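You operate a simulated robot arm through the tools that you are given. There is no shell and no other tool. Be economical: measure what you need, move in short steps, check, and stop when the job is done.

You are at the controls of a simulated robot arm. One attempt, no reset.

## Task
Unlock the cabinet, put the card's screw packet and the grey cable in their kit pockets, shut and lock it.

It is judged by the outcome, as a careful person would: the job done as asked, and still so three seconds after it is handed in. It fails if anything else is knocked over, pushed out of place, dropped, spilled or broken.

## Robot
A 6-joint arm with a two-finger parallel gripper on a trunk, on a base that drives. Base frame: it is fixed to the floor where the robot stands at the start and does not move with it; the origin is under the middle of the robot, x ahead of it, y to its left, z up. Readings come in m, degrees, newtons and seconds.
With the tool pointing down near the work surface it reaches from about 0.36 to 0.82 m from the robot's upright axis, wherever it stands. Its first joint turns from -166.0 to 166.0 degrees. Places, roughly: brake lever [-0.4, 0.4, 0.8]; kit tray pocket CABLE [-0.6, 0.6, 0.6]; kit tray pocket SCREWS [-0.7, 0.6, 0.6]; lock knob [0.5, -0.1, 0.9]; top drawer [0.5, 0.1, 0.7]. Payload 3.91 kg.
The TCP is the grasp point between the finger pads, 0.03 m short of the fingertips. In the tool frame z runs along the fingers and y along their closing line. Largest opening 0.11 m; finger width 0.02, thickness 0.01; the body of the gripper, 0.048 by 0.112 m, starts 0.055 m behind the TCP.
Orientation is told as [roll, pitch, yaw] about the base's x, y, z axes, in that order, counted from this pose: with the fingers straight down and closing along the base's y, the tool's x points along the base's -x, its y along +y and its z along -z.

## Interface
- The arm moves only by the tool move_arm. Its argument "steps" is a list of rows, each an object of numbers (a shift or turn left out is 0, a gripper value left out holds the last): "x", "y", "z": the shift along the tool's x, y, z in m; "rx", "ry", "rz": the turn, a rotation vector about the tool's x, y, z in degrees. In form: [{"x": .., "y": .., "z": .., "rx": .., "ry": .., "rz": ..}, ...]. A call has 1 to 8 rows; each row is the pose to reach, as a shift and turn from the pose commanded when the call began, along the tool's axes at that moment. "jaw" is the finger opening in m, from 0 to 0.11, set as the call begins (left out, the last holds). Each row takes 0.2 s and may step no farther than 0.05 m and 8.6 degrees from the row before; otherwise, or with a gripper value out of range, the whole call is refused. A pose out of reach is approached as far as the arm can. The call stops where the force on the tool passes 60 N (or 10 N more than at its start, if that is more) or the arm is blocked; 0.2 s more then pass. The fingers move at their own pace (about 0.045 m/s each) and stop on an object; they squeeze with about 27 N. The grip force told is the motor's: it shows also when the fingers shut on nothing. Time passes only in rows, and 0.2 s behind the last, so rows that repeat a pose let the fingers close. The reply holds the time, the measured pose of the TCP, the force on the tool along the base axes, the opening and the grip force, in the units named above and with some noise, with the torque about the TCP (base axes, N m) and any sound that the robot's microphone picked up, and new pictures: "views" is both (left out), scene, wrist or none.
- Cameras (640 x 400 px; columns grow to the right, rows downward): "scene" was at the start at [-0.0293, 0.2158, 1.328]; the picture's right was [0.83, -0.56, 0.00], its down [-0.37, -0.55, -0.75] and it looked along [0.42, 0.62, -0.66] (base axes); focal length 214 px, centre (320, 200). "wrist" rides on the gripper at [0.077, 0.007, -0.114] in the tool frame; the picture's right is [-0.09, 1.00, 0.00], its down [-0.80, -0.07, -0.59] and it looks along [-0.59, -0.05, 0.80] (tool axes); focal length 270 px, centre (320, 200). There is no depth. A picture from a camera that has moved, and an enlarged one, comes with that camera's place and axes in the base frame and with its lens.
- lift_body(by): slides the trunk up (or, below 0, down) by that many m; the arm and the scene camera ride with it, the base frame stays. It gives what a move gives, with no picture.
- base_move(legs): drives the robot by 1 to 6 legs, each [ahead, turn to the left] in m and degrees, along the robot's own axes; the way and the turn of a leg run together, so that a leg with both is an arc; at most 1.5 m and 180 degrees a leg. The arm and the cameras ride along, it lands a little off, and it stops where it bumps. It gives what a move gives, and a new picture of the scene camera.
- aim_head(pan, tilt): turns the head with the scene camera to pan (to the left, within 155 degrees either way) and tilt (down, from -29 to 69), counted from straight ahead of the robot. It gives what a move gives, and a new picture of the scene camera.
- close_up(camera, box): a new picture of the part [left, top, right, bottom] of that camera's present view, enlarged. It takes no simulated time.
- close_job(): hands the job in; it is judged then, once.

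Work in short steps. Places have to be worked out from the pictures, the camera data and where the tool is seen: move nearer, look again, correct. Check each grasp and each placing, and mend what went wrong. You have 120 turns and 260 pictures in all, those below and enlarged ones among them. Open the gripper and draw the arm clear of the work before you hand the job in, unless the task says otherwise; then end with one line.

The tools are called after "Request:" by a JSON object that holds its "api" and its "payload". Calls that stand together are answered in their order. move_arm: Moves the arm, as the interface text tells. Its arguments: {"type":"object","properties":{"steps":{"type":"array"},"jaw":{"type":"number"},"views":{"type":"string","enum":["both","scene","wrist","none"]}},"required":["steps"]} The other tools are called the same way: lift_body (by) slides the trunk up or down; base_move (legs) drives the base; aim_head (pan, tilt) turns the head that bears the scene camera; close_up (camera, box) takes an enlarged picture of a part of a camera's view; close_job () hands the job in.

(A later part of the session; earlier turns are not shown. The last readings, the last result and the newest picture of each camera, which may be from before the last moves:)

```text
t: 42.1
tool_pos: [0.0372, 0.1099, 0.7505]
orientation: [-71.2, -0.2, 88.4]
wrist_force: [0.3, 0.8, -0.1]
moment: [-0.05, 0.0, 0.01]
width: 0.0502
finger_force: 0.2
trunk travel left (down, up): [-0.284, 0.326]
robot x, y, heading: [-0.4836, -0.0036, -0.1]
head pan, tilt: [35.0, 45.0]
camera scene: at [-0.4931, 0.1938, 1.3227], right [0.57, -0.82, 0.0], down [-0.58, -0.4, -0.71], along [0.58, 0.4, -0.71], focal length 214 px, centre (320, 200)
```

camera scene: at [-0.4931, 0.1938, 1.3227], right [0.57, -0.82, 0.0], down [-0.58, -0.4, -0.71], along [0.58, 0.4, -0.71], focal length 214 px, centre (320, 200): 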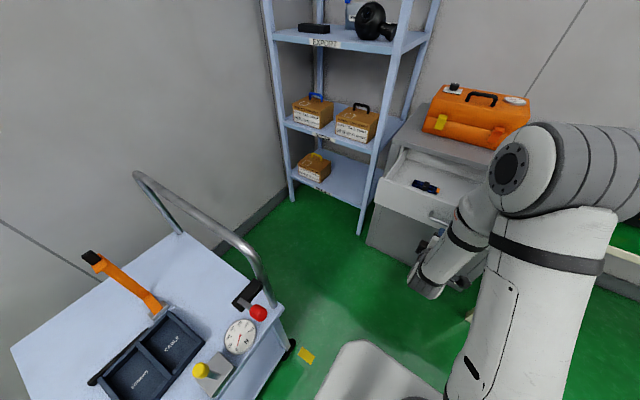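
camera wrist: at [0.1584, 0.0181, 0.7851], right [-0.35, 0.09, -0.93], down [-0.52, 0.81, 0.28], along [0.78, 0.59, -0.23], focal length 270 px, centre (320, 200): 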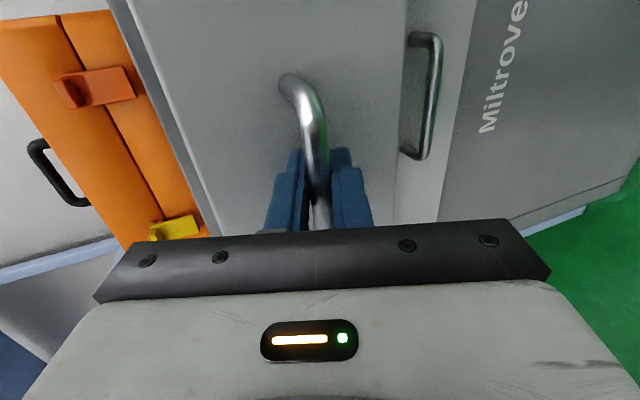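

The gripper is free. I raise the arm, straighten it to point down, then look into the drawer.

Request:
{"api": "move_arm", "payload": {"steps": [{"y": -0.045, "z": -0.015}, {"y": -0.09, "z": -0.03}, {"y": -0.135, "z": -0.045, "rx": -8}, {"y": -0.18, "z": -0.06, "rx": -16}, {"y": -0.225, "z": -0.075, "rx": -24}, {"y": -0.27, "z": -0.09, "rx": -32}, {"y": -0.3, "z": -0.1, "rx": -40}, {"y": -0.3, "z": -0.1, "rx": -48}], "views": "none"}}

Request:
{"api": "move_arm", "payload": {"steps": [{"rx": -8}, {"rx": -16}, {"rx": -23}], "views": "both"}}

```text
t: 44.0
tool_pos: [0.0399, 0.1097, 1.0672]
orientation: [-23.0, -0.1, 88.5]
wrist_force: [0.3, -0.2, -0.7]
moment: [-0.01, -0.02, -0.02]
width: 0.0501
finger_force: 0.1
trunk travel left (down, up): [-0.284, 0.326]
robot x, y, heading: [-0.4866, -0.0006, -0.2]
head pan, tilt: [35.0, 45.0]
```

```text
t: 44.8
tool_pos: [0.0407, 0.1096, 1.0659]
orientation: [-0.2, -0.3, 88.4]
wrist_force: [-1.3, 0.5, -1.0]
moment: [0.01, 0.0, -0.01]
width: 0.0499
finger_force: 0.1
trunk travel left (down, up): [-0.284, 0.326]
robot x, y, heading: [-0.4813, -0.0043, -0.1]
head pan, tilt: [35.0, 45.0]
camera scene: at [-0.4934, 0.1939, 1.3227], right [0.57, -0.82, 0.0], down [-0.58, -0.4, -0.71], along [0.58, 0.4, -0.71], focal length 214 px, centre (320, 200)
camera wrist: at [0.03, 0.0318, 1.181], right [-0.99, 0.11, 0.0], down [0.09, 0.8, 0.6], along [0.07, 0.59, -0.8], focal length 270 px, centre (320, 200)
```

scene: 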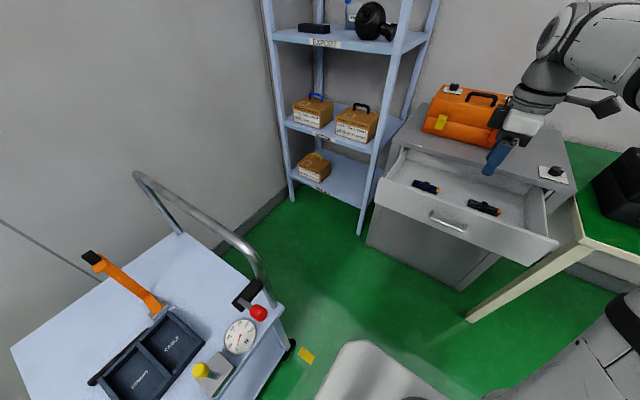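
wrist: 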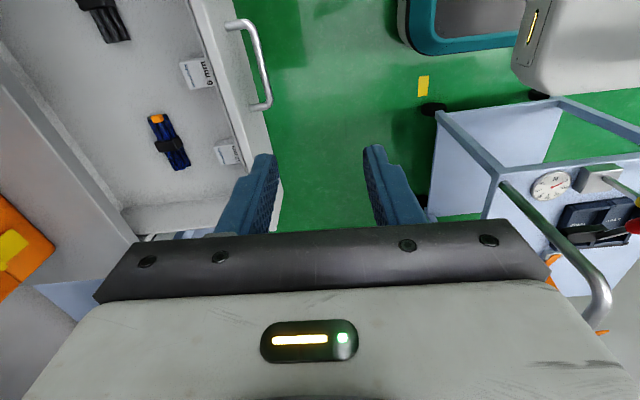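

Drawer contents are seen: two cable bundles and screw packets near the front wall. I enlarge everything.

Request:
{"api": "close_up", "payload": {"camera": "wrist", "box": [60, 0, 280, 180]}}

Request:
{"api": "close_up", "payload": {"camera": "scene", "box": [370, 80, 600, 260]}}

Request:
{"api": "close_up", "payload": {"camera": "scene", "box": [0, 160, 320, 400]}}

```text
2.22 times, centred on (170, 90) of wrist
camera zoom: at [0.03, 0.0318, 1.181], right [-0.99, 0.11, 0.0], down [0.09, 0.8, 0.6], along [0.07, 0.59, -0.8], focal length 601 px, centre (653, 444)
```

zoom: 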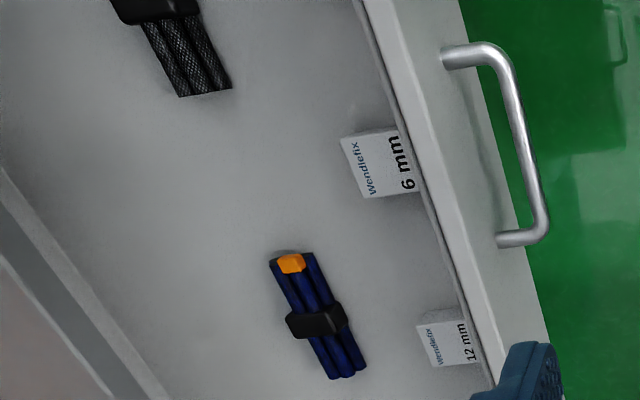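

```text
2.22 times, centred on (485, 170) of scene
camera zoom: at [-0.4934, 0.1939, 1.3227], right [0.57, -0.82, 0.0], down [-0.58, -0.4, -0.71], along [0.58, 0.4, -0.71], focal length 477 px, centre (-47, 267)
```

zoom: 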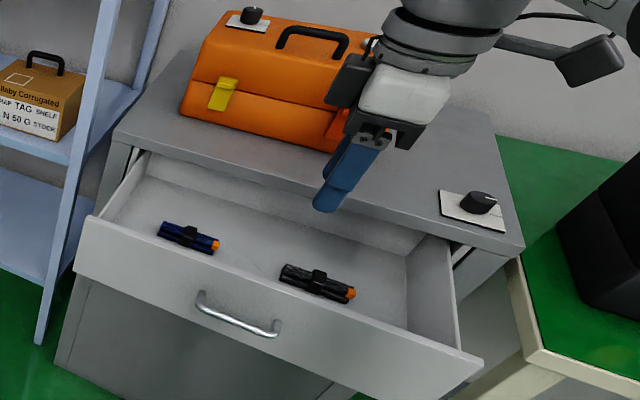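

```text
1.67 times, centred on (160, 280) of scene
camera zoom: at [-0.4934, 0.1939, 1.3227], right [0.57, -0.82, 0.0], down [-0.58, -0.4, -0.71], along [0.58, 0.4, -0.71], focal length 358 px, centre (587, 67)
```

zoom: 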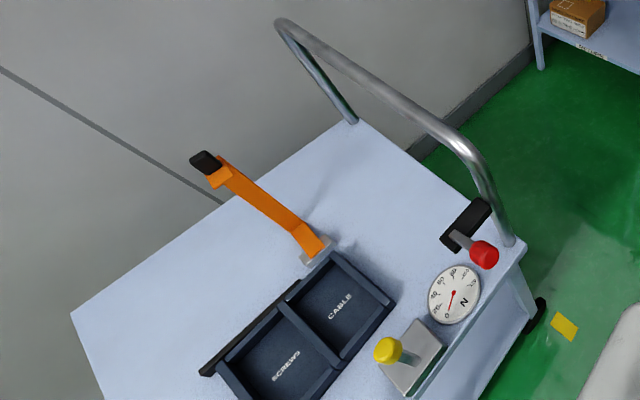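

Packets marked "6 mm" and "12 mm" (maybe more) and two bundles (blue, dark braided). I need the card; I look at the cart and the floor.

Request:
{"api": "aim_head", "payload": {"pan": 110, "tilt": 60}}

Request:
{"api": "close_up", "payload": {"camera": "scene", "box": [160, 60, 480, 280]}}

Request:
{"api": "aim_head", "payload": {"pan": 70, "tilt": 20}}

```text
t: 46.2
tool_pos: [0.0394, 0.1098, 1.0655]
orientation: [-0.2, -0.2, 88.4]
wrist_force: [-0.3, 0.3, 0.2]
moment: [-0.01, 0.0, 0.0]
width: 0.05
finger_force: 0.1
trunk travel left (down, up): [-0.284, 0.326]
robot x, y, heading: [-0.4853, -0.0031, -0.2]
head pan, tilt: [110.0, 60.0]
camera scene: at [-0.5828, 0.2101, 1.3033], right [0.94, 0.34, 0.0], down [0.29, -0.81, -0.5], along [-0.17, 0.47, -0.87], focal length 214 px, centre (320, 200)
```

scene: 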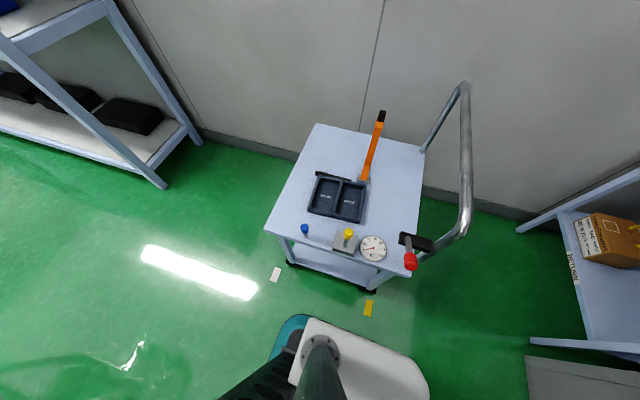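

```text
1.82 times, centred on (320, 170) of scene
camera zoom: at [-0.5828, 0.2101, 1.3033], right [0.94, 0.34, 0.0], down [0.29, -0.81, -0.5], along [-0.17, 0.47, -0.87], focal length 390 px, centre (320, 254)
```

zoom: 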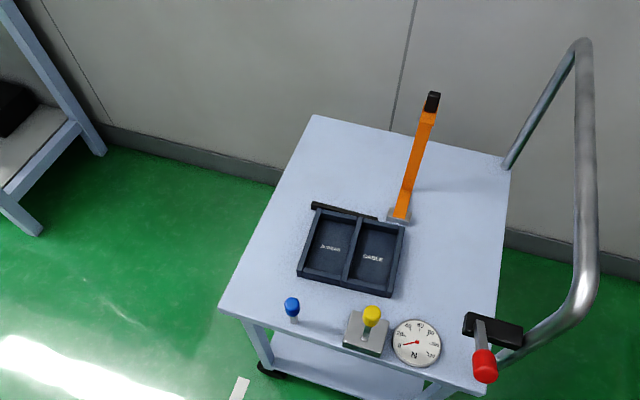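

```text
t: 47.3
tool_pos: [0.0394, 0.1087, 1.0667]
orientation: [-0.1, -0.2, 88.4]
wrist_force: [0.1, 0.5, -0.3]
moment: [-0.01, -0.01, 0.01]
width: 0.0498
finger_force: 0.0
trunk travel left (down, up): [-0.284, 0.326]
robot x, y, heading: [-0.4835, -0.0041, -0.2]
head pan, tilt: [70.0, 20.0]
camera scene: at [-0.5281, 0.2348, 1.3613], right [0.94, -0.34, 0.0], down [-0.12, -0.32, -0.94], along [0.32, 0.88, -0.34], focal length 214 px, centre (320, 200)
```

scene: 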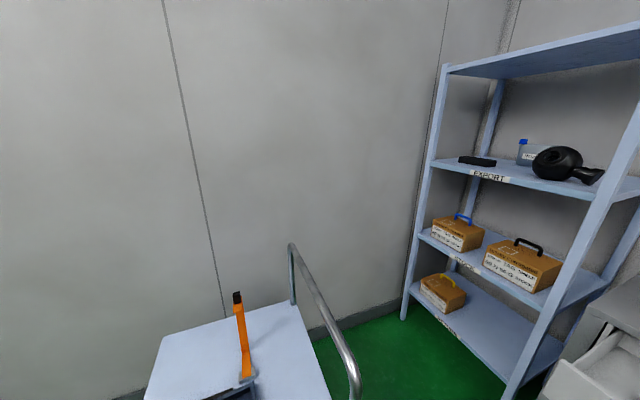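

I enlarge the tray with the strip behind it, the floor papers, and check the shelf.

Request:
{"api": "aim_head", "payload": {"pan": 110, "tilt": 50}}

Request:
{"api": "close_up", "payload": {"camera": "scene", "box": [290, 130, 390, 210]}}

Request:
{"api": "close_up", "payload": {"camera": "scene", "box": [220, 190, 440, 330]}}

```text
t: 48.4
tool_pos: [0.0399, 0.1086, 1.0672]
orientation: [-0.1, -0.2, 88.4]
wrist_force: [0.0, -0.5, 0.7]
moment: [-0.01, -0.01, -0.02]
width: 0.0504
finger_force: 0.1
trunk travel left (down, up): [-0.284, 0.326]
robot x, y, heading: [-0.4839, -0.0016, -0.2]
head pan, tilt: [110.0, 50.0]
camera scene: at [-0.5862, 0.2199, 1.3159], right [0.94, 0.34, 0.0], down [0.26, -0.72, -0.64], along [-0.22, 0.61, -0.77], focal length 214 px, centre (320, 200)
```

scene: 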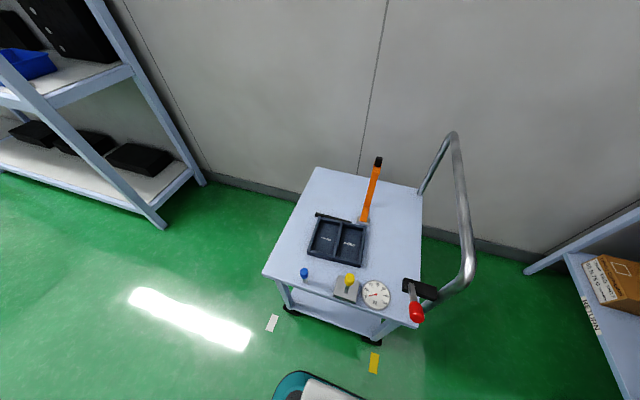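

```text
5.00 times, centred on (340, 170) of scene
camera zoom: at [-0.5862, 0.2199, 1.3159], right [0.94, 0.34, 0.0], down [0.26, -0.72, -0.64], along [-0.22, 0.61, -0.77], focal length 1072 px, centre (220, 350)
```

zoom: 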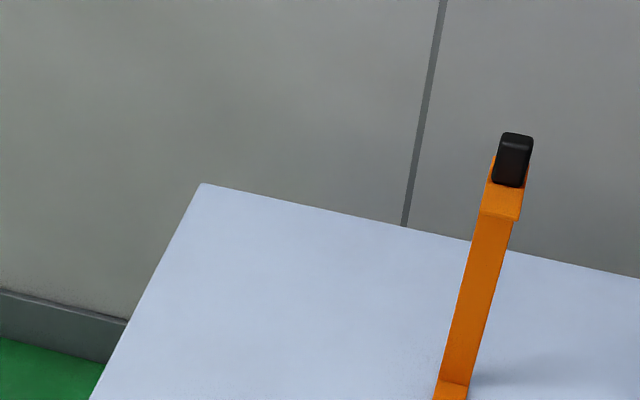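

```text
2.86 times, centred on (330, 260) of scene
camera zoom: at [-0.5862, 0.2199, 1.3159], right [0.94, 0.34, 0.0], down [0.26, -0.72, -0.64], along [-0.22, 0.61, -0.77], focal length 613 px, centre (291, 29)
```

zoom: 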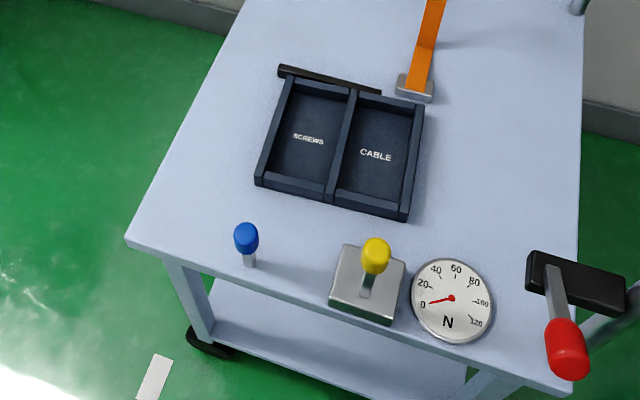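

No card on the cart. I look toward the workbench, where a white sign stood on the wall.

Request:
{"api": "aim_head", "payload": {"pan": -45, "tilt": 25}}

Request:
{"api": "aim_head", "payload": {"pan": 25, "tilt": 40}}

```text
t: 50.8
tool_pos: [0.0392, 0.1086, 1.0657]
orientation: [-0.2, -0.2, 88.4]
wrist_force: [0.3, 0.6, -0.4]
moment: [0.02, 0.01, 0.0]
width: 0.0501
finger_force: 0.1
trunk travel left (down, up): [-0.284, 0.326]
robot x, y, heading: [-0.4813, -0.002, -0.3]
head pan, tilt: [-45.0, 25.0]
camera scene: at [-0.4952, 0.0821, 1.3533], right [-0.71, -0.71, 0.0], down [-0.3, 0.3, -0.91], along [0.64, -0.64, -0.42], focal length 214 px, centre (320, 200)
```

scene: 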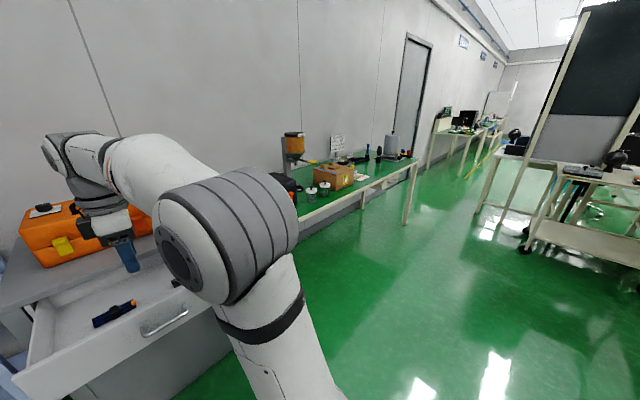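

```text
t: 52.2
tool_pos: [0.0393, 0.1104, 1.0659]
orientation: [-0.3, -0.2, 88.3]
wrist_force: [0.3, -0.2, -0.2]
moment: [0.0, 0.0, 0.01]
width: 0.0501
finger_force: 0.0
trunk travel left (down, up): [-0.284, 0.326]
robot x, y, heading: [-0.4835, -0.005, -0.1]
head pan, tilt: [25.0, 40.0]
camera scene: at [-0.483, 0.183, 1.33], right [0.42, -0.91, 0.0], down [-0.58, -0.27, -0.77], along [0.7, 0.32, -0.64], focal length 214 px, centre (320, 200)
```

scene: 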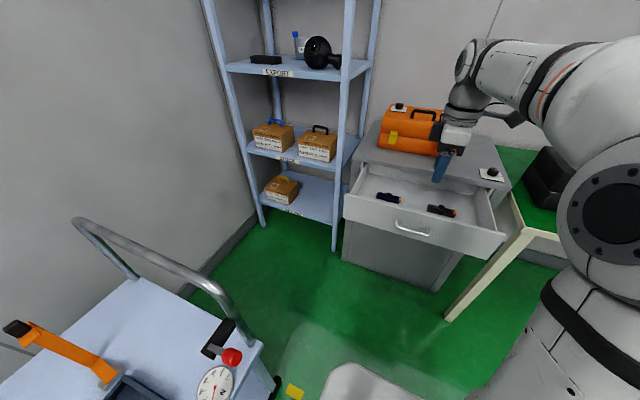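

I enlarge the wall sign, and move the arm toward the drawer's right side for a complete look at its contents.

Request:
{"api": "aim_head", "payload": {"pan": -45, "tilt": 25}}

Request:
{"api": "close_up", "payload": {"camera": "scene", "box": [270, 110, 430, 210]}}

Request:
{"api": "move_arm", "payload": {"steps": [{"x": 0.045, "y": -0.02}, {"x": 0.09, "y": -0.04}, {"x": 0.135, "y": -0.06}, {"x": 0.18, "y": -0.08}, {"x": 0.22, "y": -0.1}], "views": "wrist"}}

```text
t: 53.6
tool_pos: [0.039, 0.1082, 1.0659]
orientation: [-0.2, -0.1, 88.4]
wrist_force: [0.0, 0.3, -0.5]
moment: [-0.01, -0.02, 0.03]
width: 0.0499
finger_force: 0.0
trunk travel left (down, up): [-0.284, 0.326]
robot x, y, heading: [-0.4854, -0.0059, -0.3]
head pan, tilt: [-45.0, 25.0]
camera scene: at [-0.4952, 0.0821, 1.3533], right [-0.71, -0.71, 0.0], down [-0.3, 0.3, -0.91], along [0.64, -0.64, -0.42], focal length 214 px, centre (320, 200)
```

scene: 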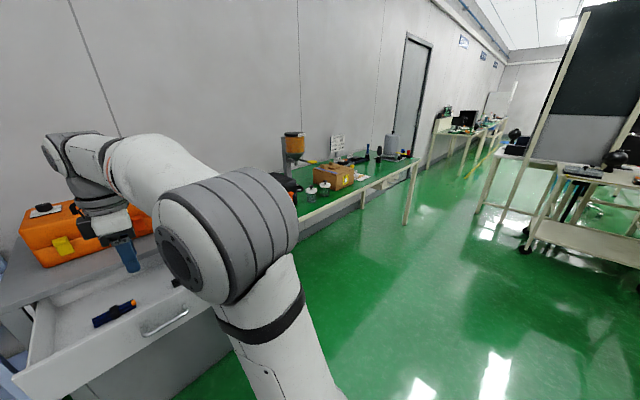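

```text
4.00 times, centred on (350, 160) of scene
camera zoom: at [-0.4952, 0.0821, 1.3533], right [-0.71, -0.71, 0.0], down [-0.3, 0.3, -0.91], along [0.64, -0.64, -0.42], focal length 858 px, centre (200, 360)
```

zoom: 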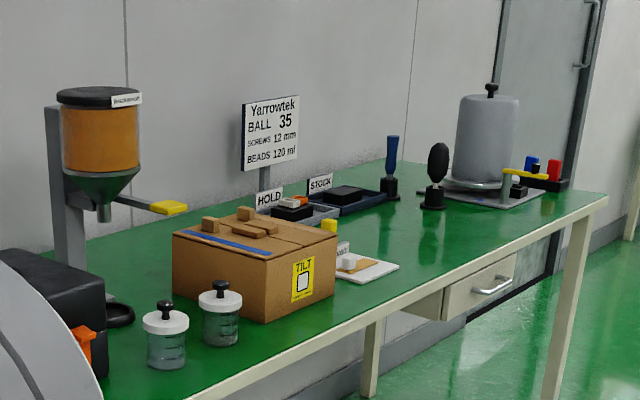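

```text
t: 54.8
tool_pos: [0.1322, -0.1153, 1.0639]
orientation: [-0.2, -0.2, 88.5]
wrist_force: [-0.7, 0.1, -0.6]
moment: [0.03, 0.0, -0.02]
width: 0.0502
finger_force: 0.1
trunk travel left (down, up): [-0.284, 0.326]
robot x, y, heading: [-0.4834, -0.0042, -0.1]
head pan, tilt: [-45.0, 25.0]
camera wrist: at [0.1222, -0.1924, 1.18], right [-0.99, 0.11, 0.0], down [0.09, 0.8, 0.6], along [0.07, 0.59, -0.8], focal length 270 px, centre (320, 200)
```

wrist: 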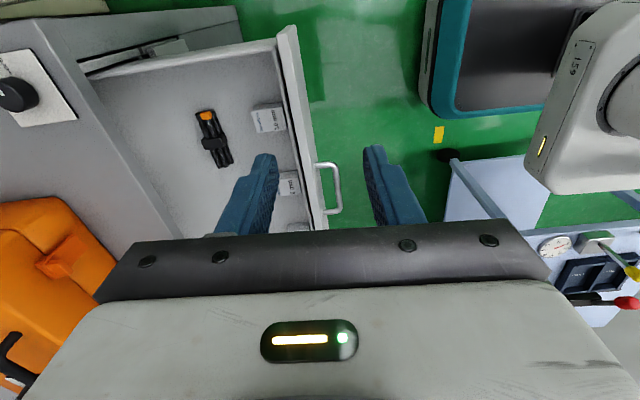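

The card on the bench reads "SCREWS 12 mm". I enlarge the drawer view to read all packets and confirm the cables.

Request:
{"api": "close_up", "payload": {"camera": "wrist", "box": [160, 80, 330, 240]}}

Request:
{"api": "close_up", "payload": {"camera": "scene", "box": [322, 128, 354, 158]}}

```text
2.50 times, centred on (245, 160) of wrist
camera zoom: at [0.1222, -0.1924, 1.18], right [-0.99, 0.11, 0.0], down [0.09, 0.8, 0.6], along [0.07, 0.59, -0.8], focal length 676 px, centre (508, 300)
```

zoom: 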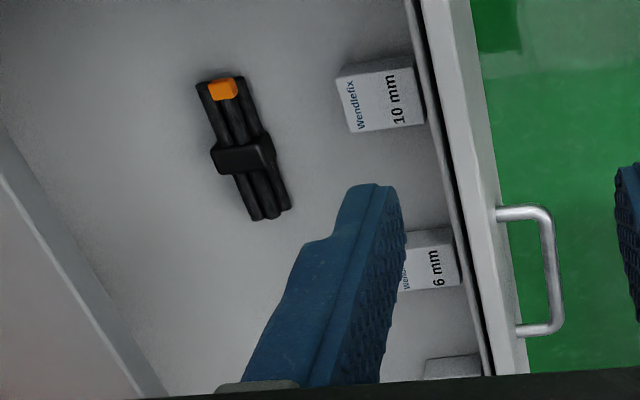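

```text
13.33 times, centred on (338, 143) of scene
camera zoom: at [-0.4951, 0.0821, 1.3533], right [-0.71, -0.7, 0.0], down [-0.3, 0.3, -0.91], along [0.64, -0.64, -0.42], focal length 2860 px, centre (80, 960)
```

zoom: 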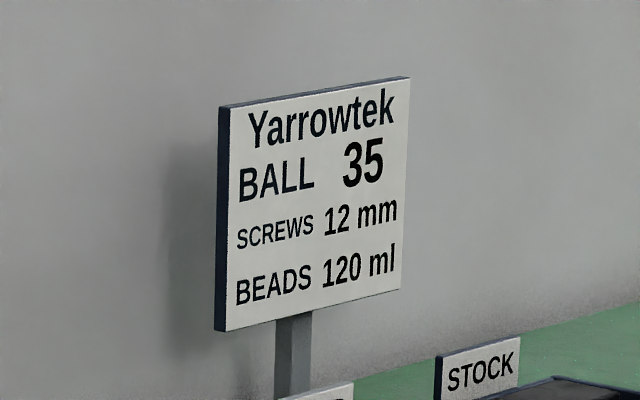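

12 mm is the packet. The dark cable must be verified as the grey one; I enlarge it and look for any third cable deeper in the drawer.

Request:
{"api": "close_up", "payload": {"camera": "wrist", "box": [180, 90, 260, 180]}}

Request:
{"api": "move_arm", "payload": {"steps": [{"rz": 8.5, "x": -0.03}, {"rz": 17, "x": -0.06}, {"rz": 25.5, "x": -0.08}, {"rz": 34, "x": -0.1}, {"rz": 42.5, "x": -0.12}, {"rz": 51, "x": -0.13}, {"rz": 59.5, "x": -0.14}, {"rz": 68, "x": -0.15}], "views": "none"}}

Request:
{"api": "move_arm", "payload": {"steps": [{"rz": 8.5}, {"rz": 17}, {"rz": 20.5}], "views": "wrist"}}

Request:
{"api": "aim_head", "payload": {"pan": 5, "tilt": 40}}

```text
4.44 times, centred on (220, 135) of wrist
camera zoom: at [0.1222, -0.1924, 1.18], right [-0.99, 0.11, 0.0], down [0.09, 0.8, 0.6], along [0.07, 0.59, -0.8], focal length 1201 px, centre (764, 489)
```

zoom: 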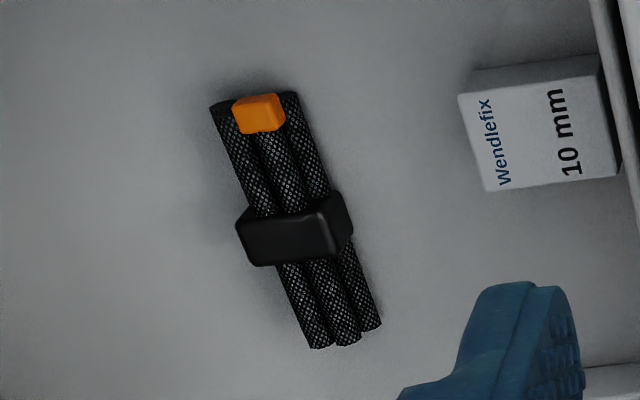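

```text
t: 56.6
tool_pos: [0.1373, 0.0363, 1.0668]
orientation: [0.1, -0.3, 20.2]
wrist_force: [0.1, 0.0, -0.2]
moment: [0.04, 0.0, 0.01]
width: 0.0498
finger_force: 0.0
trunk travel left (down, up): [-0.284, 0.326]
robot x, y, heading: [-0.4837, -0.0029, -0.1]
head pan, tilt: [-45.0, 25.0]
```

```text
t: 57.4
tool_pos: [0.1364, 0.0358, 1.0659]
orientation: [0.2, -0.1, -0.2]
wrist_force: [-0.3, 0.2, -0.1]
moment: [-0.01, -0.03, -0.02]
width: 0.0504
finger_force: 0.0
trunk travel left (down, up): [-0.284, 0.326]
robot x, y, heading: [-0.4841, -0.0065, -0.1]
head pan, tilt: [-45.0, 25.0]
camera wrist: at [0.0599, 0.0427, 1.1815], right [0.09, 1.0, 0.0], down [0.8, -0.08, 0.6], along [0.59, -0.05, -0.8], focal length 270 px, centre (320, 200)
```

wrist: 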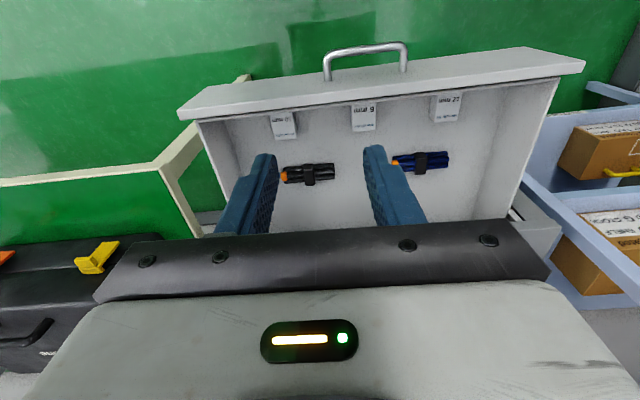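

```text
t: 58.6
tool_pos: [0.138, 0.0362, 1.0662]
orientation: [0.2, -0.3, -0.1]
wrist_force: [0.2, 0.6, 0.0]
moment: [0.0, 0.01, 0.02]
width: 0.0501
finger_force: 0.1
trunk travel left (down, up): [-0.284, 0.326]
robot x, y, heading: [-0.4833, -0.0031, -0.1]
head pan, tilt: [5.0, 40.0]
camera scene: at [-0.4754, 0.1545, 1.33], right [0.08, -1.0, 0.0], down [-0.64, -0.05, -0.77], along [0.76, 0.06, -0.64], focal length 214 px, centre (320, 200)
```

scene: 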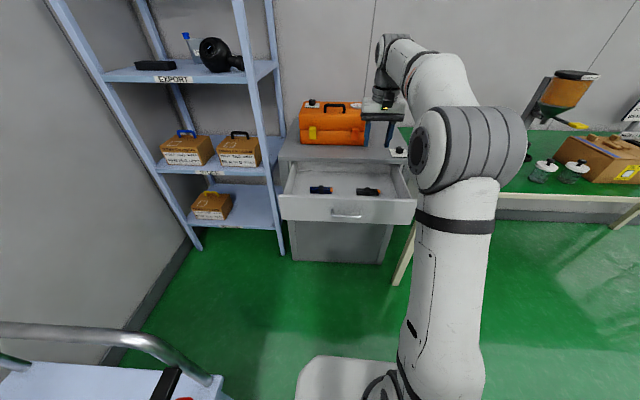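

Only two bundles: blue and the mesh-grey one. The grey cable lies near the cabinet's front edge (x≈0.34), so I want the drawer further out. I enlarge the current views for the drawer geometry.

Request:
{"api": "close_up", "payload": {"camera": "wrist", "box": [160, 30, 600, 260]}}

Request:
{"api": "close_up", "payload": {"camera": "scene", "box": [260, 130, 430, 240]}}

```text
1.45 times, centred on (380, 145) of wrist
camera zoom: at [0.0599, 0.0425, 1.1815], right [0.09, 1.0, 0.0], down [0.8, -0.07, 0.6], along [0.59, -0.05, -0.8], focal length 393 px, centre (233, 280)
```

zoom: 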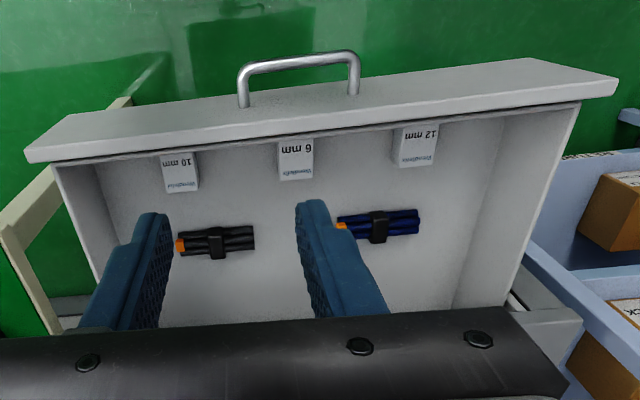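

```text
3.64 times, centred on (345, 185) of scene
camera zoom: at [-0.4754, 0.1545, 1.33], right [0.08, -1.0, 0.0], down [-0.64, -0.05, -0.77], along [0.76, 0.06, -0.64], focal length 780 px, centre (229, 254)
```

zoom: 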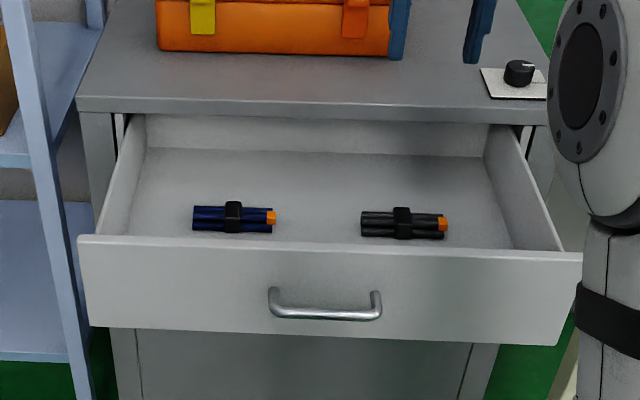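

The drawer may have more travel. I'll hook closed fingertips behind its front wall at y≈0.17 (between packets) and pull gently; first move above and look.

Request:
{"api": "move_arm", "payload": {"steps": [{"x": -0.02, "y": 0.035, "z": 0.0}, {"x": -0.04, "y": 0.07, "z": 0.01}, {"x": -0.06, "y": 0.105, "z": 0.03}, {"x": -0.067, "y": 0.136, "z": 0.06}, {"x": -0.067, "y": 0.136, "z": 0.1}, {"x": -0.067, "y": 0.136, "z": 0.14}], "jaw": 0.0, "views": "both"}}

```text
t: 60.0
tool_pos: [0.203, 0.1751, 0.926]
orientation: [0.3, -0.1, -0.1]
wrist_force: [1.2, 0.3, 0.7]
moment: [0.01, 0.03, -0.02]
width: 0.0001
finger_force: 27.1
trunk travel left (down, up): [-0.284, 0.326]
robot x, y, heading: [-0.4824, -0.003, -0.1]
head pan, tilt: [5.0, 40.0]
camera scene: at [-0.4753, 0.1545, 1.33], right [0.08, -1.0, 0.0], down [-0.64, -0.05, -0.77], along [0.76, 0.06, -0.64], focal length 214 px, centre (320, 200)
camera wrist: at [0.1263, 0.1814, 1.0409], right [0.09, 1.0, 0.0], down [0.8, -0.07, 0.6], along [0.59, -0.05, -0.8], focal length 270 px, centre (320, 200)
```

scene: 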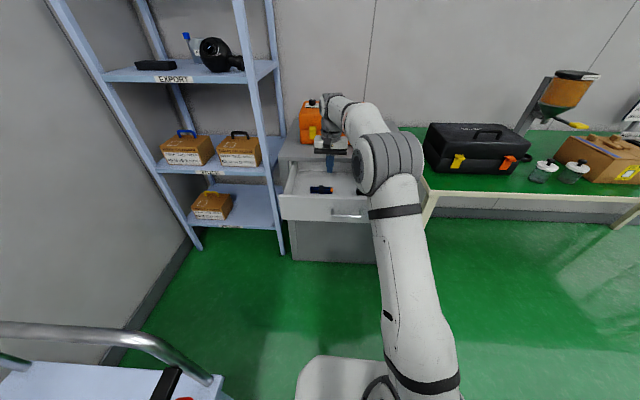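
wrist: 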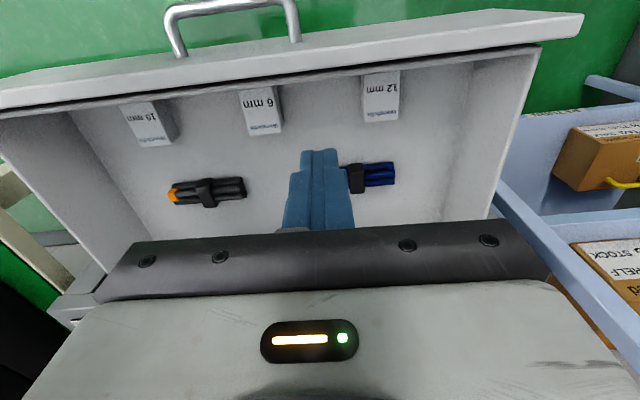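

The wall's inner edge is ~2.5 cm ahead of the closed fingers (toward the robot), packets are clear. I descend so the tips are at ~0.765 and pull back gently.

Request:
{"api": "move_arm", "payload": {"steps": [{"z": 0.045}, {"z": 0.09}, {"z": 0.13}], "views": "wrist"}}

```text
t: 60.8
tool_pos: [0.2074, 0.1748, 0.7954]
orientation: [0.3, -0.1, -0.1]
wrist_force: [-0.1, -0.6, -0.6]
moment: [-0.02, 0.02, -0.03]
width: 0.0
finger_force: 26.7
trunk travel left (down, up): [-0.284, 0.326]
robot x, y, heading: [-0.4824, -0.0009, -0.2]
head pan, tilt: [5.0, 40.0]
camera wrist: at [0.1293, 0.1811, 0.9115], right [0.09, 1.0, 0.0], down [0.8, -0.07, 0.6], along [0.59, -0.05, -0.8], focal length 270 px, centre (320, 200)
```

wrist: 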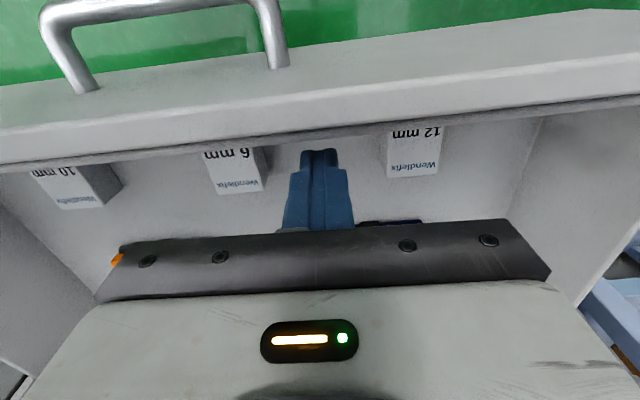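

Tips are inside behind the wall. I pull toward the robot in small steps.

Request:
{"api": "move_arm", "payload": {"steps": [{"x": 0.012}, {"x": 0.02}, {"x": 0.026}, {"x": 0.031}, {"x": 0.036}], "views": "wrist"}}

```text
t: 62.0
tool_pos: [0.1715, 0.1734, 0.7974]
orientation: [0.2, -0.1, -0.1]
wrist_force: [0.0, -0.1, -0.4]
moment: [-0.01, -0.02, 0.0]
width: 0.0001
finger_force: 27.0
trunk travel left (down, up): [-0.284, 0.326]
robot x, y, heading: [-0.483, -0.0015, -0.1]
head pan, tilt: [5.0, 40.0]
camera wrist: at [0.0929, 0.1801, 0.9121], right [0.09, 1.0, 0.0], down [0.8, -0.07, 0.6], along [0.59, -0.05, -0.8], focal length 270 px, centre (320, 200)
```

wrist: 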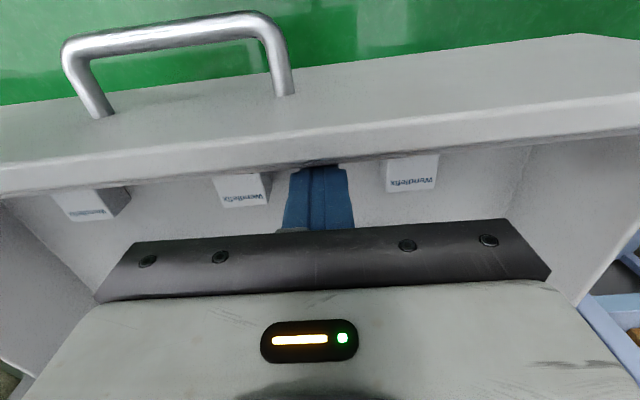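

No contact yet. I go on in small steps.

Request:
{"api": "move_arm", "payload": {"steps": [{"x": 0.005}, {"x": 0.01}, {"x": 0.015}, {"x": 0.02}, {"x": 0.025}], "views": "wrist"}}

```text
t: 62.7
tool_pos: [0.1685, 0.1739, 0.7993]
orientation: [0.4, -1.5, -0.1]
wrist_force: [23.4, 2.9, -8.5]
moment: [-0.18, -0.22, 0.05]
width: 0.0001
finger_force: 26.5
trunk travel left (down, up): [-0.284, 0.326]
robot x, y, heading: [-0.488, 0.0002, -0.4]
head pan, tilt: [5.0, 40.0]
stopped in row 3: the force on the tool passed its limit (the readings are from after the stop); the commanded pose is now the measured one
camera wrist: at [0.0876, 0.1793, 0.9123], right [0.09, 1.0, 0.01], down [0.78, -0.08, 0.61], along [0.61, -0.05, -0.79], focal length 270 px, centre (320, 200)
```

wrist: 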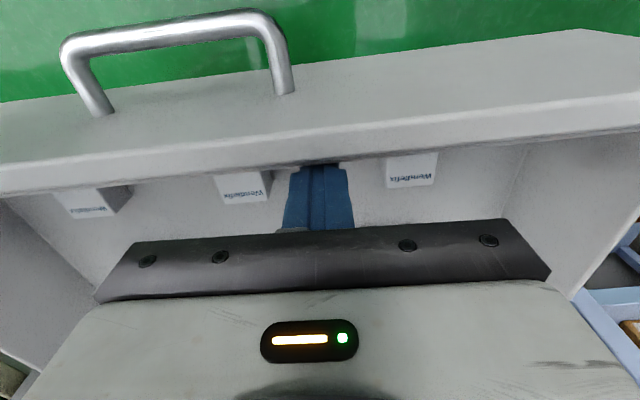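

The drawer is at its end stop (inner wall x≈0.158), so 25 cm is full travel. I back off, rise, and turn to yaw 90 over the 12 mm packet at about (0.235, 0.245, top 0.718).

Request:
{"api": "move_arm", "payload": {"steps": [{"x": -0.015, "ry": 0}, {"x": -0.03}, {"x": -0.04, "z": -0.04}, {"x": -0.05, "z": -0.08}, {"x": -0.055, "z": -0.12, "rz": -8}, {"x": -0.06, "z": -0.13, "rz": -16}, {"x": -0.06, "z": -0.13, "y": 0.02, "rz": -24}, {"x": -0.06, "z": -0.13, "y": 0.04, "rz": -32}], "jaw": 0.0, "views": "none"}}

Request:
{"api": "move_arm", "payload": {"steps": [{"rz": -8.4}, {"rz": -16.8}, {"rz": -25.2}, {"rz": -33.6}, {"rz": -42}, {"rz": -50.4}, {"rz": -58}], "jaw": 0.08, "views": "wrist"}}

```text
t: 64.5
tool_pos: [0.221, 0.2136, 0.9319]
orientation: [-0.4, -1.3, 32.2]
wrist_force: [0.7, 1.0, -0.5]
moment: [0.01, -0.01, -0.01]
width: 0.0
finger_force: 27.1
trunk travel left (down, up): [-0.284, 0.326]
robot x, y, heading: [-0.4838, -0.0039, -0.3]
head pan, tilt: [5.0, 40.0]
```

```text
t: 66.1
tool_pos: [0.2215, 0.2127, 0.9334]
orientation: [-1.3, -0.3, 90.0]
wrist_force: [-0.1, -0.2, 0.1]
moment: [0.01, 0.02, -0.02]
width: 0.0801
finger_force: 0.1
trunk travel left (down, up): [-0.284, 0.326]
robot x, y, heading: [-0.4865, -0.0001, -0.2]
head pan, tilt: [5.0, 40.0]
camera wrist: at [0.2114, 0.1347, 1.0471], right [-1.0, 0.09, -0.02], down [0.06, 0.8, 0.6], along [0.07, 0.6, -0.8], focal length 270 px, centre (320, 200)
```

wrist: 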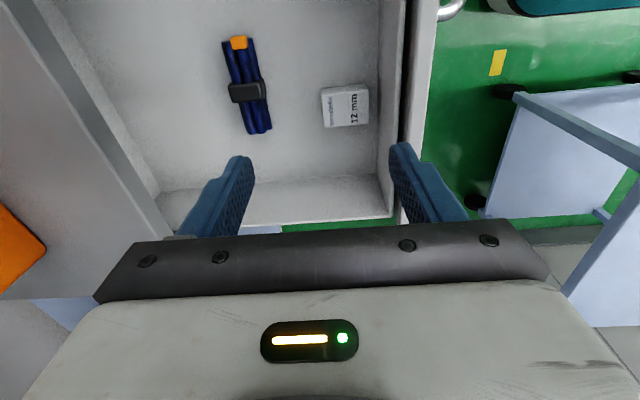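

The packet is ~5 cm wide at about (0.197, 0.242), only ~1.5 cm from the wall, so I'll grip it along y with yaw 180 (camera inward). I turn another 90° and level the tool.

Request:
{"api": "move_arm", "payload": {"steps": [{"rx": -1.3}, {"rx": -1.3, "y": 0.0}], "views": "none"}}

Request:
{"api": "move_arm", "payload": {"steps": [{"rz": -8.5}, {"rz": -17}, {"rz": -25.5}, {"rz": -34}, {"rz": -42.5}, {"rz": -51}, {"rz": -59.5}, {"rz": -68}], "views": "none"}}

Request:
{"api": "move_arm", "payload": {"steps": [{"rz": -8.5}, {"rz": -17}, {"rz": -22}], "jaw": 0.09, "views": "wrist"}}

```text
t: 66.7
tool_pos: [0.2217, 0.2135, 0.9314]
orientation: [0.1, -0.4, 89.8]
wrist_force: [0.1, -0.5, 0.4]
moment: [0.01, 0.03, -0.02]
width: 0.08
finger_force: 0.0
trunk travel left (down, up): [-0.284, 0.326]
robot x, y, heading: [-0.4841, -0.0044, -0.0]
head pan, tilt: [5.0, 40.0]
```

```text
t: 68.5
tool_pos: [0.2206, 0.2118, 0.933]
orientation: [-0.4, -0.1, 158.1]
wrist_force: [0.8, 0.5, -0.2]
moment: [-0.02, 0.0, 0.03]
width: 0.0801
finger_force: 0.0
trunk travel left (down, up): [-0.284, 0.326]
robot x, y, heading: [-0.4847, -0.0022, -0.1]
head pan, tilt: [5.0, 40.0]
```

```text
t: 69.3
tool_pos: [0.2217, 0.213, 0.9312]
orientation: [-0.4, 0.0, -180.0]
wrist_force: [0.4, 0.8, -0.9]
moment: [0.04, -0.02, 0.01]
width: 0.09
finger_force: 0.0
trunk travel left (down, up): [-0.284, 0.326]
robot x, y, heading: [-0.4831, -0.0007, -0.1]
head pan, tilt: [5.0, 40.0]
camera wrist: at [0.2974, 0.2047, 1.0474], right [-0.09, -1.0, -0.01], down [-0.8, 0.07, 0.59], along [-0.59, 0.06, -0.8], focal length 270 px, centre (320, 200)
```

wrist: 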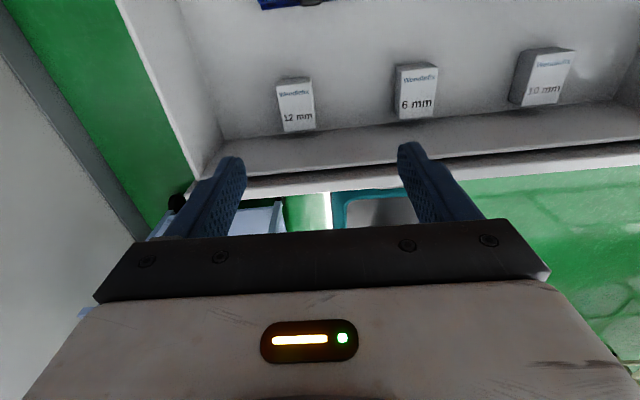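

Packet centre ≈ (0.196, 0.244). I move over it and descend to z≈0.80 to check alignment.

Request:
{"api": "move_arm", "payload": {"steps": [{"x": -0.013, "y": -0.016, "z": 0.02}, {"x": -0.026, "y": -0.031, "z": 0.05}, {"x": -0.026, "y": -0.031, "z": 0.09}, {"x": -0.026, "y": -0.031, "z": 0.13}], "views": "wrist"}}

```text
t: 70.3
tool_pos: [0.1952, 0.2465, 0.8007]
orientation: [-0.3, 0.0, 179.9]
wrist_force: [0.1, 0.4, -0.3]
moment: [0.0, 0.02, 0.0]
width: 0.0901
finger_force: 0.0
trunk travel left (down, up): [-0.284, 0.326]
robot x, y, heading: [-0.4858, -0.0041, -0.3]
head pan, tilt: [5.0, 40.0]
camera wrist: at [0.2711, 0.2389, 0.9165], right [-0.09, -1.0, -0.01], down [-0.8, 0.07, 0.59], along [-0.59, 0.06, -0.8], focal length 270 px, centre (320, 200)
```

wrist: 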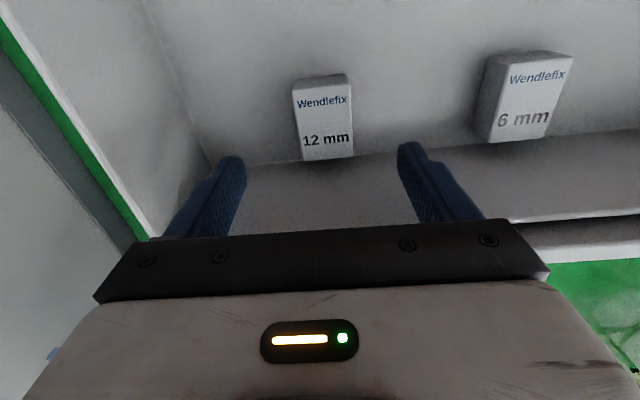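

Well centred (about 5 mm in y). I correct and descend with small last steps.

Request:
{"api": "move_arm", "payload": {"steps": [{"y": 0.004, "x": 0.003, "z": 0.03}, {"y": 0.004, "x": 0.003, "z": 0.055}, {"y": 0.004, "x": 0.003, "z": 0.068}, {"y": 0.004, "x": 0.003, "z": 0.076}], "views": "wrist"}}

```text
t: 71.3
tool_pos: [0.1996, 0.2416, 0.736]
orientation: [-0.7, 0.9, 179.9]
wrist_force: [11.4, 4.2, 53.6]
moment: [-1.12, 3.06, 0.01]
width: 0.0902
finger_force: 0.1
trunk travel left (down, up): [-0.284, 0.326]
robot x, y, heading: [-0.4829, -0.0036, -0.3]
head pan, tilt: [5.0, 40.0]
camera wrist: at [0.2742, 0.2333, 0.8524], right [-0.09, -1.0, -0.01], down [-0.81, 0.06, 0.58], along [-0.58, 0.06, -0.81], focal length 270 px, centre (320, 200)
```

wrist: 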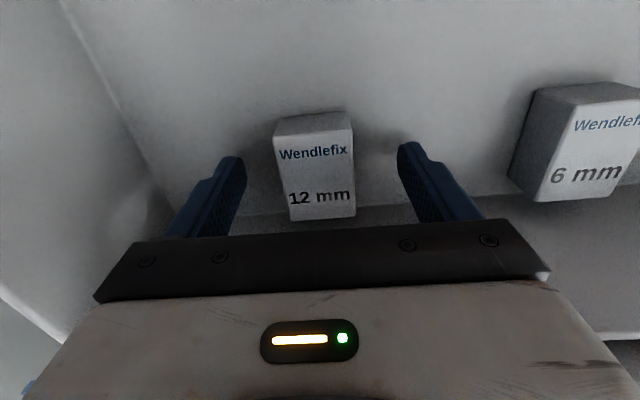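

The gripper housing touched the drawer's front wall top (moment puts contact at x≈0.143). I rise 2.5 cm, tilt the tool 18° so the body leans away from the wall, and shift +8 mm in x.

Request:
{"api": "move_arm", "payload": {"steps": [{"z": -0.012}, {"z": -0.035}, {"z": -0.035, "x": 0.004, "ry": -8}, {"z": -0.035, "x": 0.008, "ry": -16}, {"z": -0.035, "x": 0.008, "ry": -18}], "views": "wrist"}}

```text
t: 72.5
tool_pos: [0.2068, 0.2405, 0.7599]
orientation: [-0.4, -18.1, -180.0]
wrist_force: [0.1, 0.2, -0.1]
moment: [-0.03, 0.03, 0.05]
width: 0.0901
finger_force: 0.0
trunk travel left (down, up): [-0.284, 0.326]
robot x, y, heading: [-0.4838, -0.0023, -0.3]
head pan, tilt: [5.0, 40.0]
camera wrist: at [0.3145, 0.2327, 0.8464], right [-0.09, -1.0, 0.02], down [-0.58, 0.07, 0.81], along [-0.81, 0.06, -0.58], focal length 270 px, centre (320, 200)
```

wrist: 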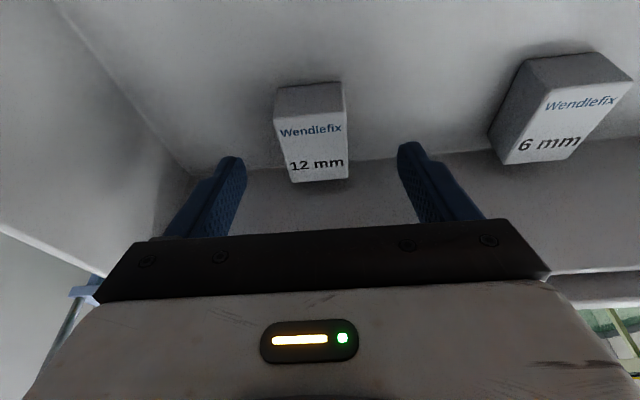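

Now clear of the wall. I descend vertically another 4 cm in small steps, nudging to the packet centre.

Request:
{"api": "move_arm", "payload": {"steps": [{"x": 0.0, "y": -0.003, "z": 0.015}, {"x": 0.004, "y": -0.003, "z": 0.028}, {"x": 0.0067, "y": -0.003, "z": 0.036}, {"x": 0.0067, "y": -0.003, "z": 0.04}], "views": "wrist"}}

```text
t: 73.5
tool_pos: [0.2022, 0.2437, 0.7297]
orientation: [-0.6, -17.2, -179.9]
wrist_force: [15.6, 0.9, 46.2]
moment: [-2.2, -0.56, 0.57]
width: 0.0896
finger_force: 0.0
trunk travel left (down, up): [-0.284, 0.326]
robot x, y, heading: [-0.4834, -0.0032, 0.1]
head pan, tilt: [5.0, 40.0]
camera wrist: at [0.3082, 0.2356, 0.8166], right [-0.09, -1.0, 0.02], down [-0.59, 0.06, 0.8], along [-0.8, 0.06, -0.59], focal length 270 px, centre (320, 200)
```

wrist: 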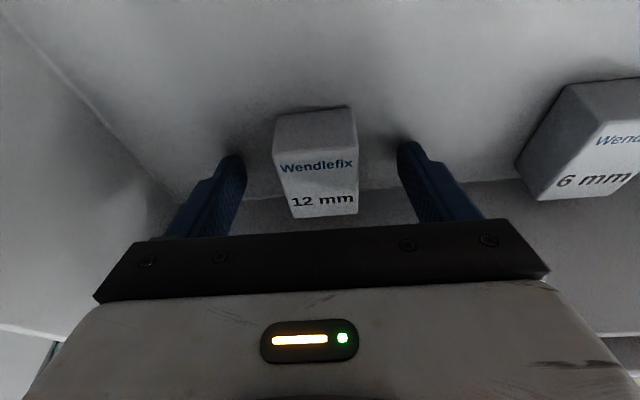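

The fingertips have reached the drawer floor (z≈0.70). I raise 3 mm and close on the packet.

Request:
{"api": "move_arm", "payload": {"steps": [{"x": -0.001, "z": -0.005}, {"x": -0.001, "z": -0.005}, {"x": -0.001, "z": -0.005}, {"x": -0.001, "z": -0.005}, {"x": -0.001, "z": -0.005}], "jaw": 0.0, "views": "wrist"}}

```text
t: 74.7
tool_pos: [0.1992, 0.2419, 0.7292]
orientation: [-0.5, -17.7, -179.8]
wrist_force: [-0.4, -14.3, 32.9]
moment: [-1.18, 0.05, 0.0]
width: 0.0396
finger_force: 27.4
trunk travel left (down, up): [-0.284, 0.326]
robot x, y, heading: [-0.4796, -0.0031, -0.3]
head pan, tilt: [5.0, 40.0]
camera wrist: at [0.3071, 0.2343, 0.8152], right [-0.09, -1.0, 0.02], down [-0.58, 0.06, 0.81], along [-0.81, 0.06, -0.58], focal length 270 px, centre (320, 200)
```

wrist: 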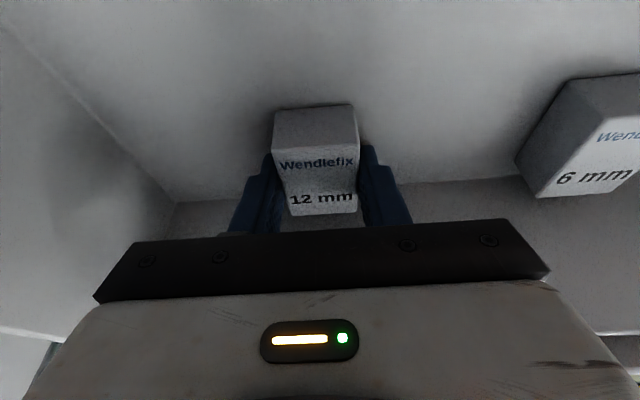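

Gripped at 0.04 m width. I lift it straight up in stages and check it holds.

Request:
{"api": "move_arm", "payload": {"steps": [{"x": -0.003, "z": -0.01}, {"x": -0.009, "z": -0.03}, {"x": -0.018, "z": -0.06}, {"x": -0.03, "z": -0.1}, {"x": -0.045, "z": -0.145}, {"x": -0.06, "z": -0.19}], "views": "wrist"}}

```text
t: 76.1
tool_pos: [0.1964, 0.2426, 0.926]
orientation: [-0.5, -17.8, -180.0]
wrist_force: [-0.2, -0.2, -0.4]
moment: [-0.01, -0.04, 0.02]
width: 0.0392
finger_force: 27.0
out of reach, approached as far as the arm can: row 6
trunk travel left (down, up): [-0.284, 0.326]
robot x, y, heading: [-0.4849, -0.0037, 0.3]
head pan, tilt: [5.0, 40.0]
camera wrist: at [0.3036, 0.2334, 1.0125], right [-0.09, -1.0, 0.02], down [-0.58, 0.07, 0.81], along [-0.81, 0.06, -0.58], focal length 270 px, centre (320, 200)
```

wrist: 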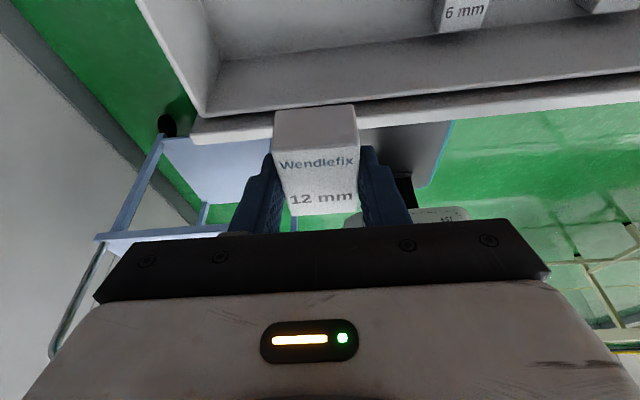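

The packet is held. Next I straighten the tool, raise the trunk for clearance, and retract before turning the base toward the cart (pocket SCREWS ≈ (-0.70, 0.595), CABLE ≈ (-0.61, 0.60)).

Request:
{"api": "move_arm", "payload": {"steps": [{"ry": 6}, {"ry": 12}, {"ry": 18}], "views": "none"}}

Request:
{"api": "lift_body", "payload": {"by": 0.25}}

Request:
{"api": "move_arm", "payload": {"steps": [{"x": -0.04, "y": 0.02}, {"x": -0.08, "y": 0.04}, {"x": -0.12, "y": 0.06}, {"x": -0.16, "y": 0.08}, {"x": -0.2, "y": 0.1}], "views": "wrist"}}

```text
t: 76.9
tool_pos: [0.1959, 0.2417, 0.9231]
orientation: [-0.4, 0.2, 179.9]
wrist_force: [0.7, 0.7, 0.5]
moment: [-0.01, 0.0, -0.02]
width: 0.0397
finger_force: 27.3
trunk travel left (down, up): [-0.284, 0.326]
robot x, y, heading: [-0.4823, -0.0048, -0.2]
head pan, tilt: [5.0, 40.0]
```

```text
t: 79.5
tool_pos: [0.196, 0.2408, 1.1729]
orientation: [-0.5, 0.0, 179.9]
wrist_force: [-0.3, -0.1, -0.5]
moment: [0.0, 0.05, 0.0]
width: 0.0392
finger_force: 26.7
trunk travel left (down, up): [-0.534, 0.076]
robot x, y, heading: [-0.4865, -0.0019, -0.1]
head pan, tilt: [5.0, 40.0]
```

```text
t: 80.7
tool_pos: [-0.0066, 0.1395, 1.1724]
orientation: [-0.4, 0.2, 180.0]
wrist_force: [-0.8, -0.8, -0.4]
moment: [-0.01, -0.01, -0.02]
width: 0.0395
finger_force: 27.2
trunk travel left (down, up): [-0.534, 0.076]
robot x, y, heading: [-0.4856, -0.0019, -0.3]
head pan, tilt: [5.0, 40.0]
camera wrist: at [0.0698, 0.1309, 1.2872], right [-0.09, -1.0, -0.01], down [-0.8, 0.07, 0.59], along [-0.59, 0.06, -0.81], focal length 270 px, centre (320, 200)
```

wrist: 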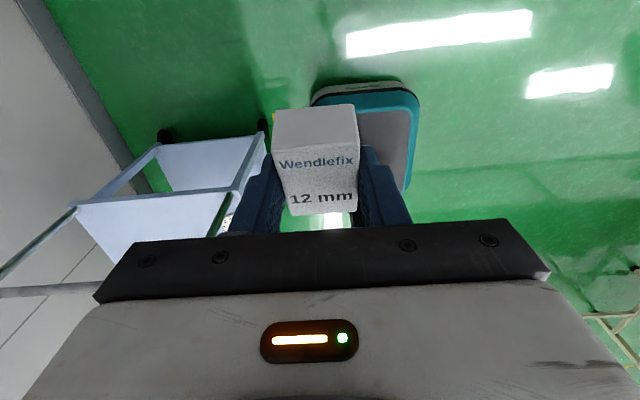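

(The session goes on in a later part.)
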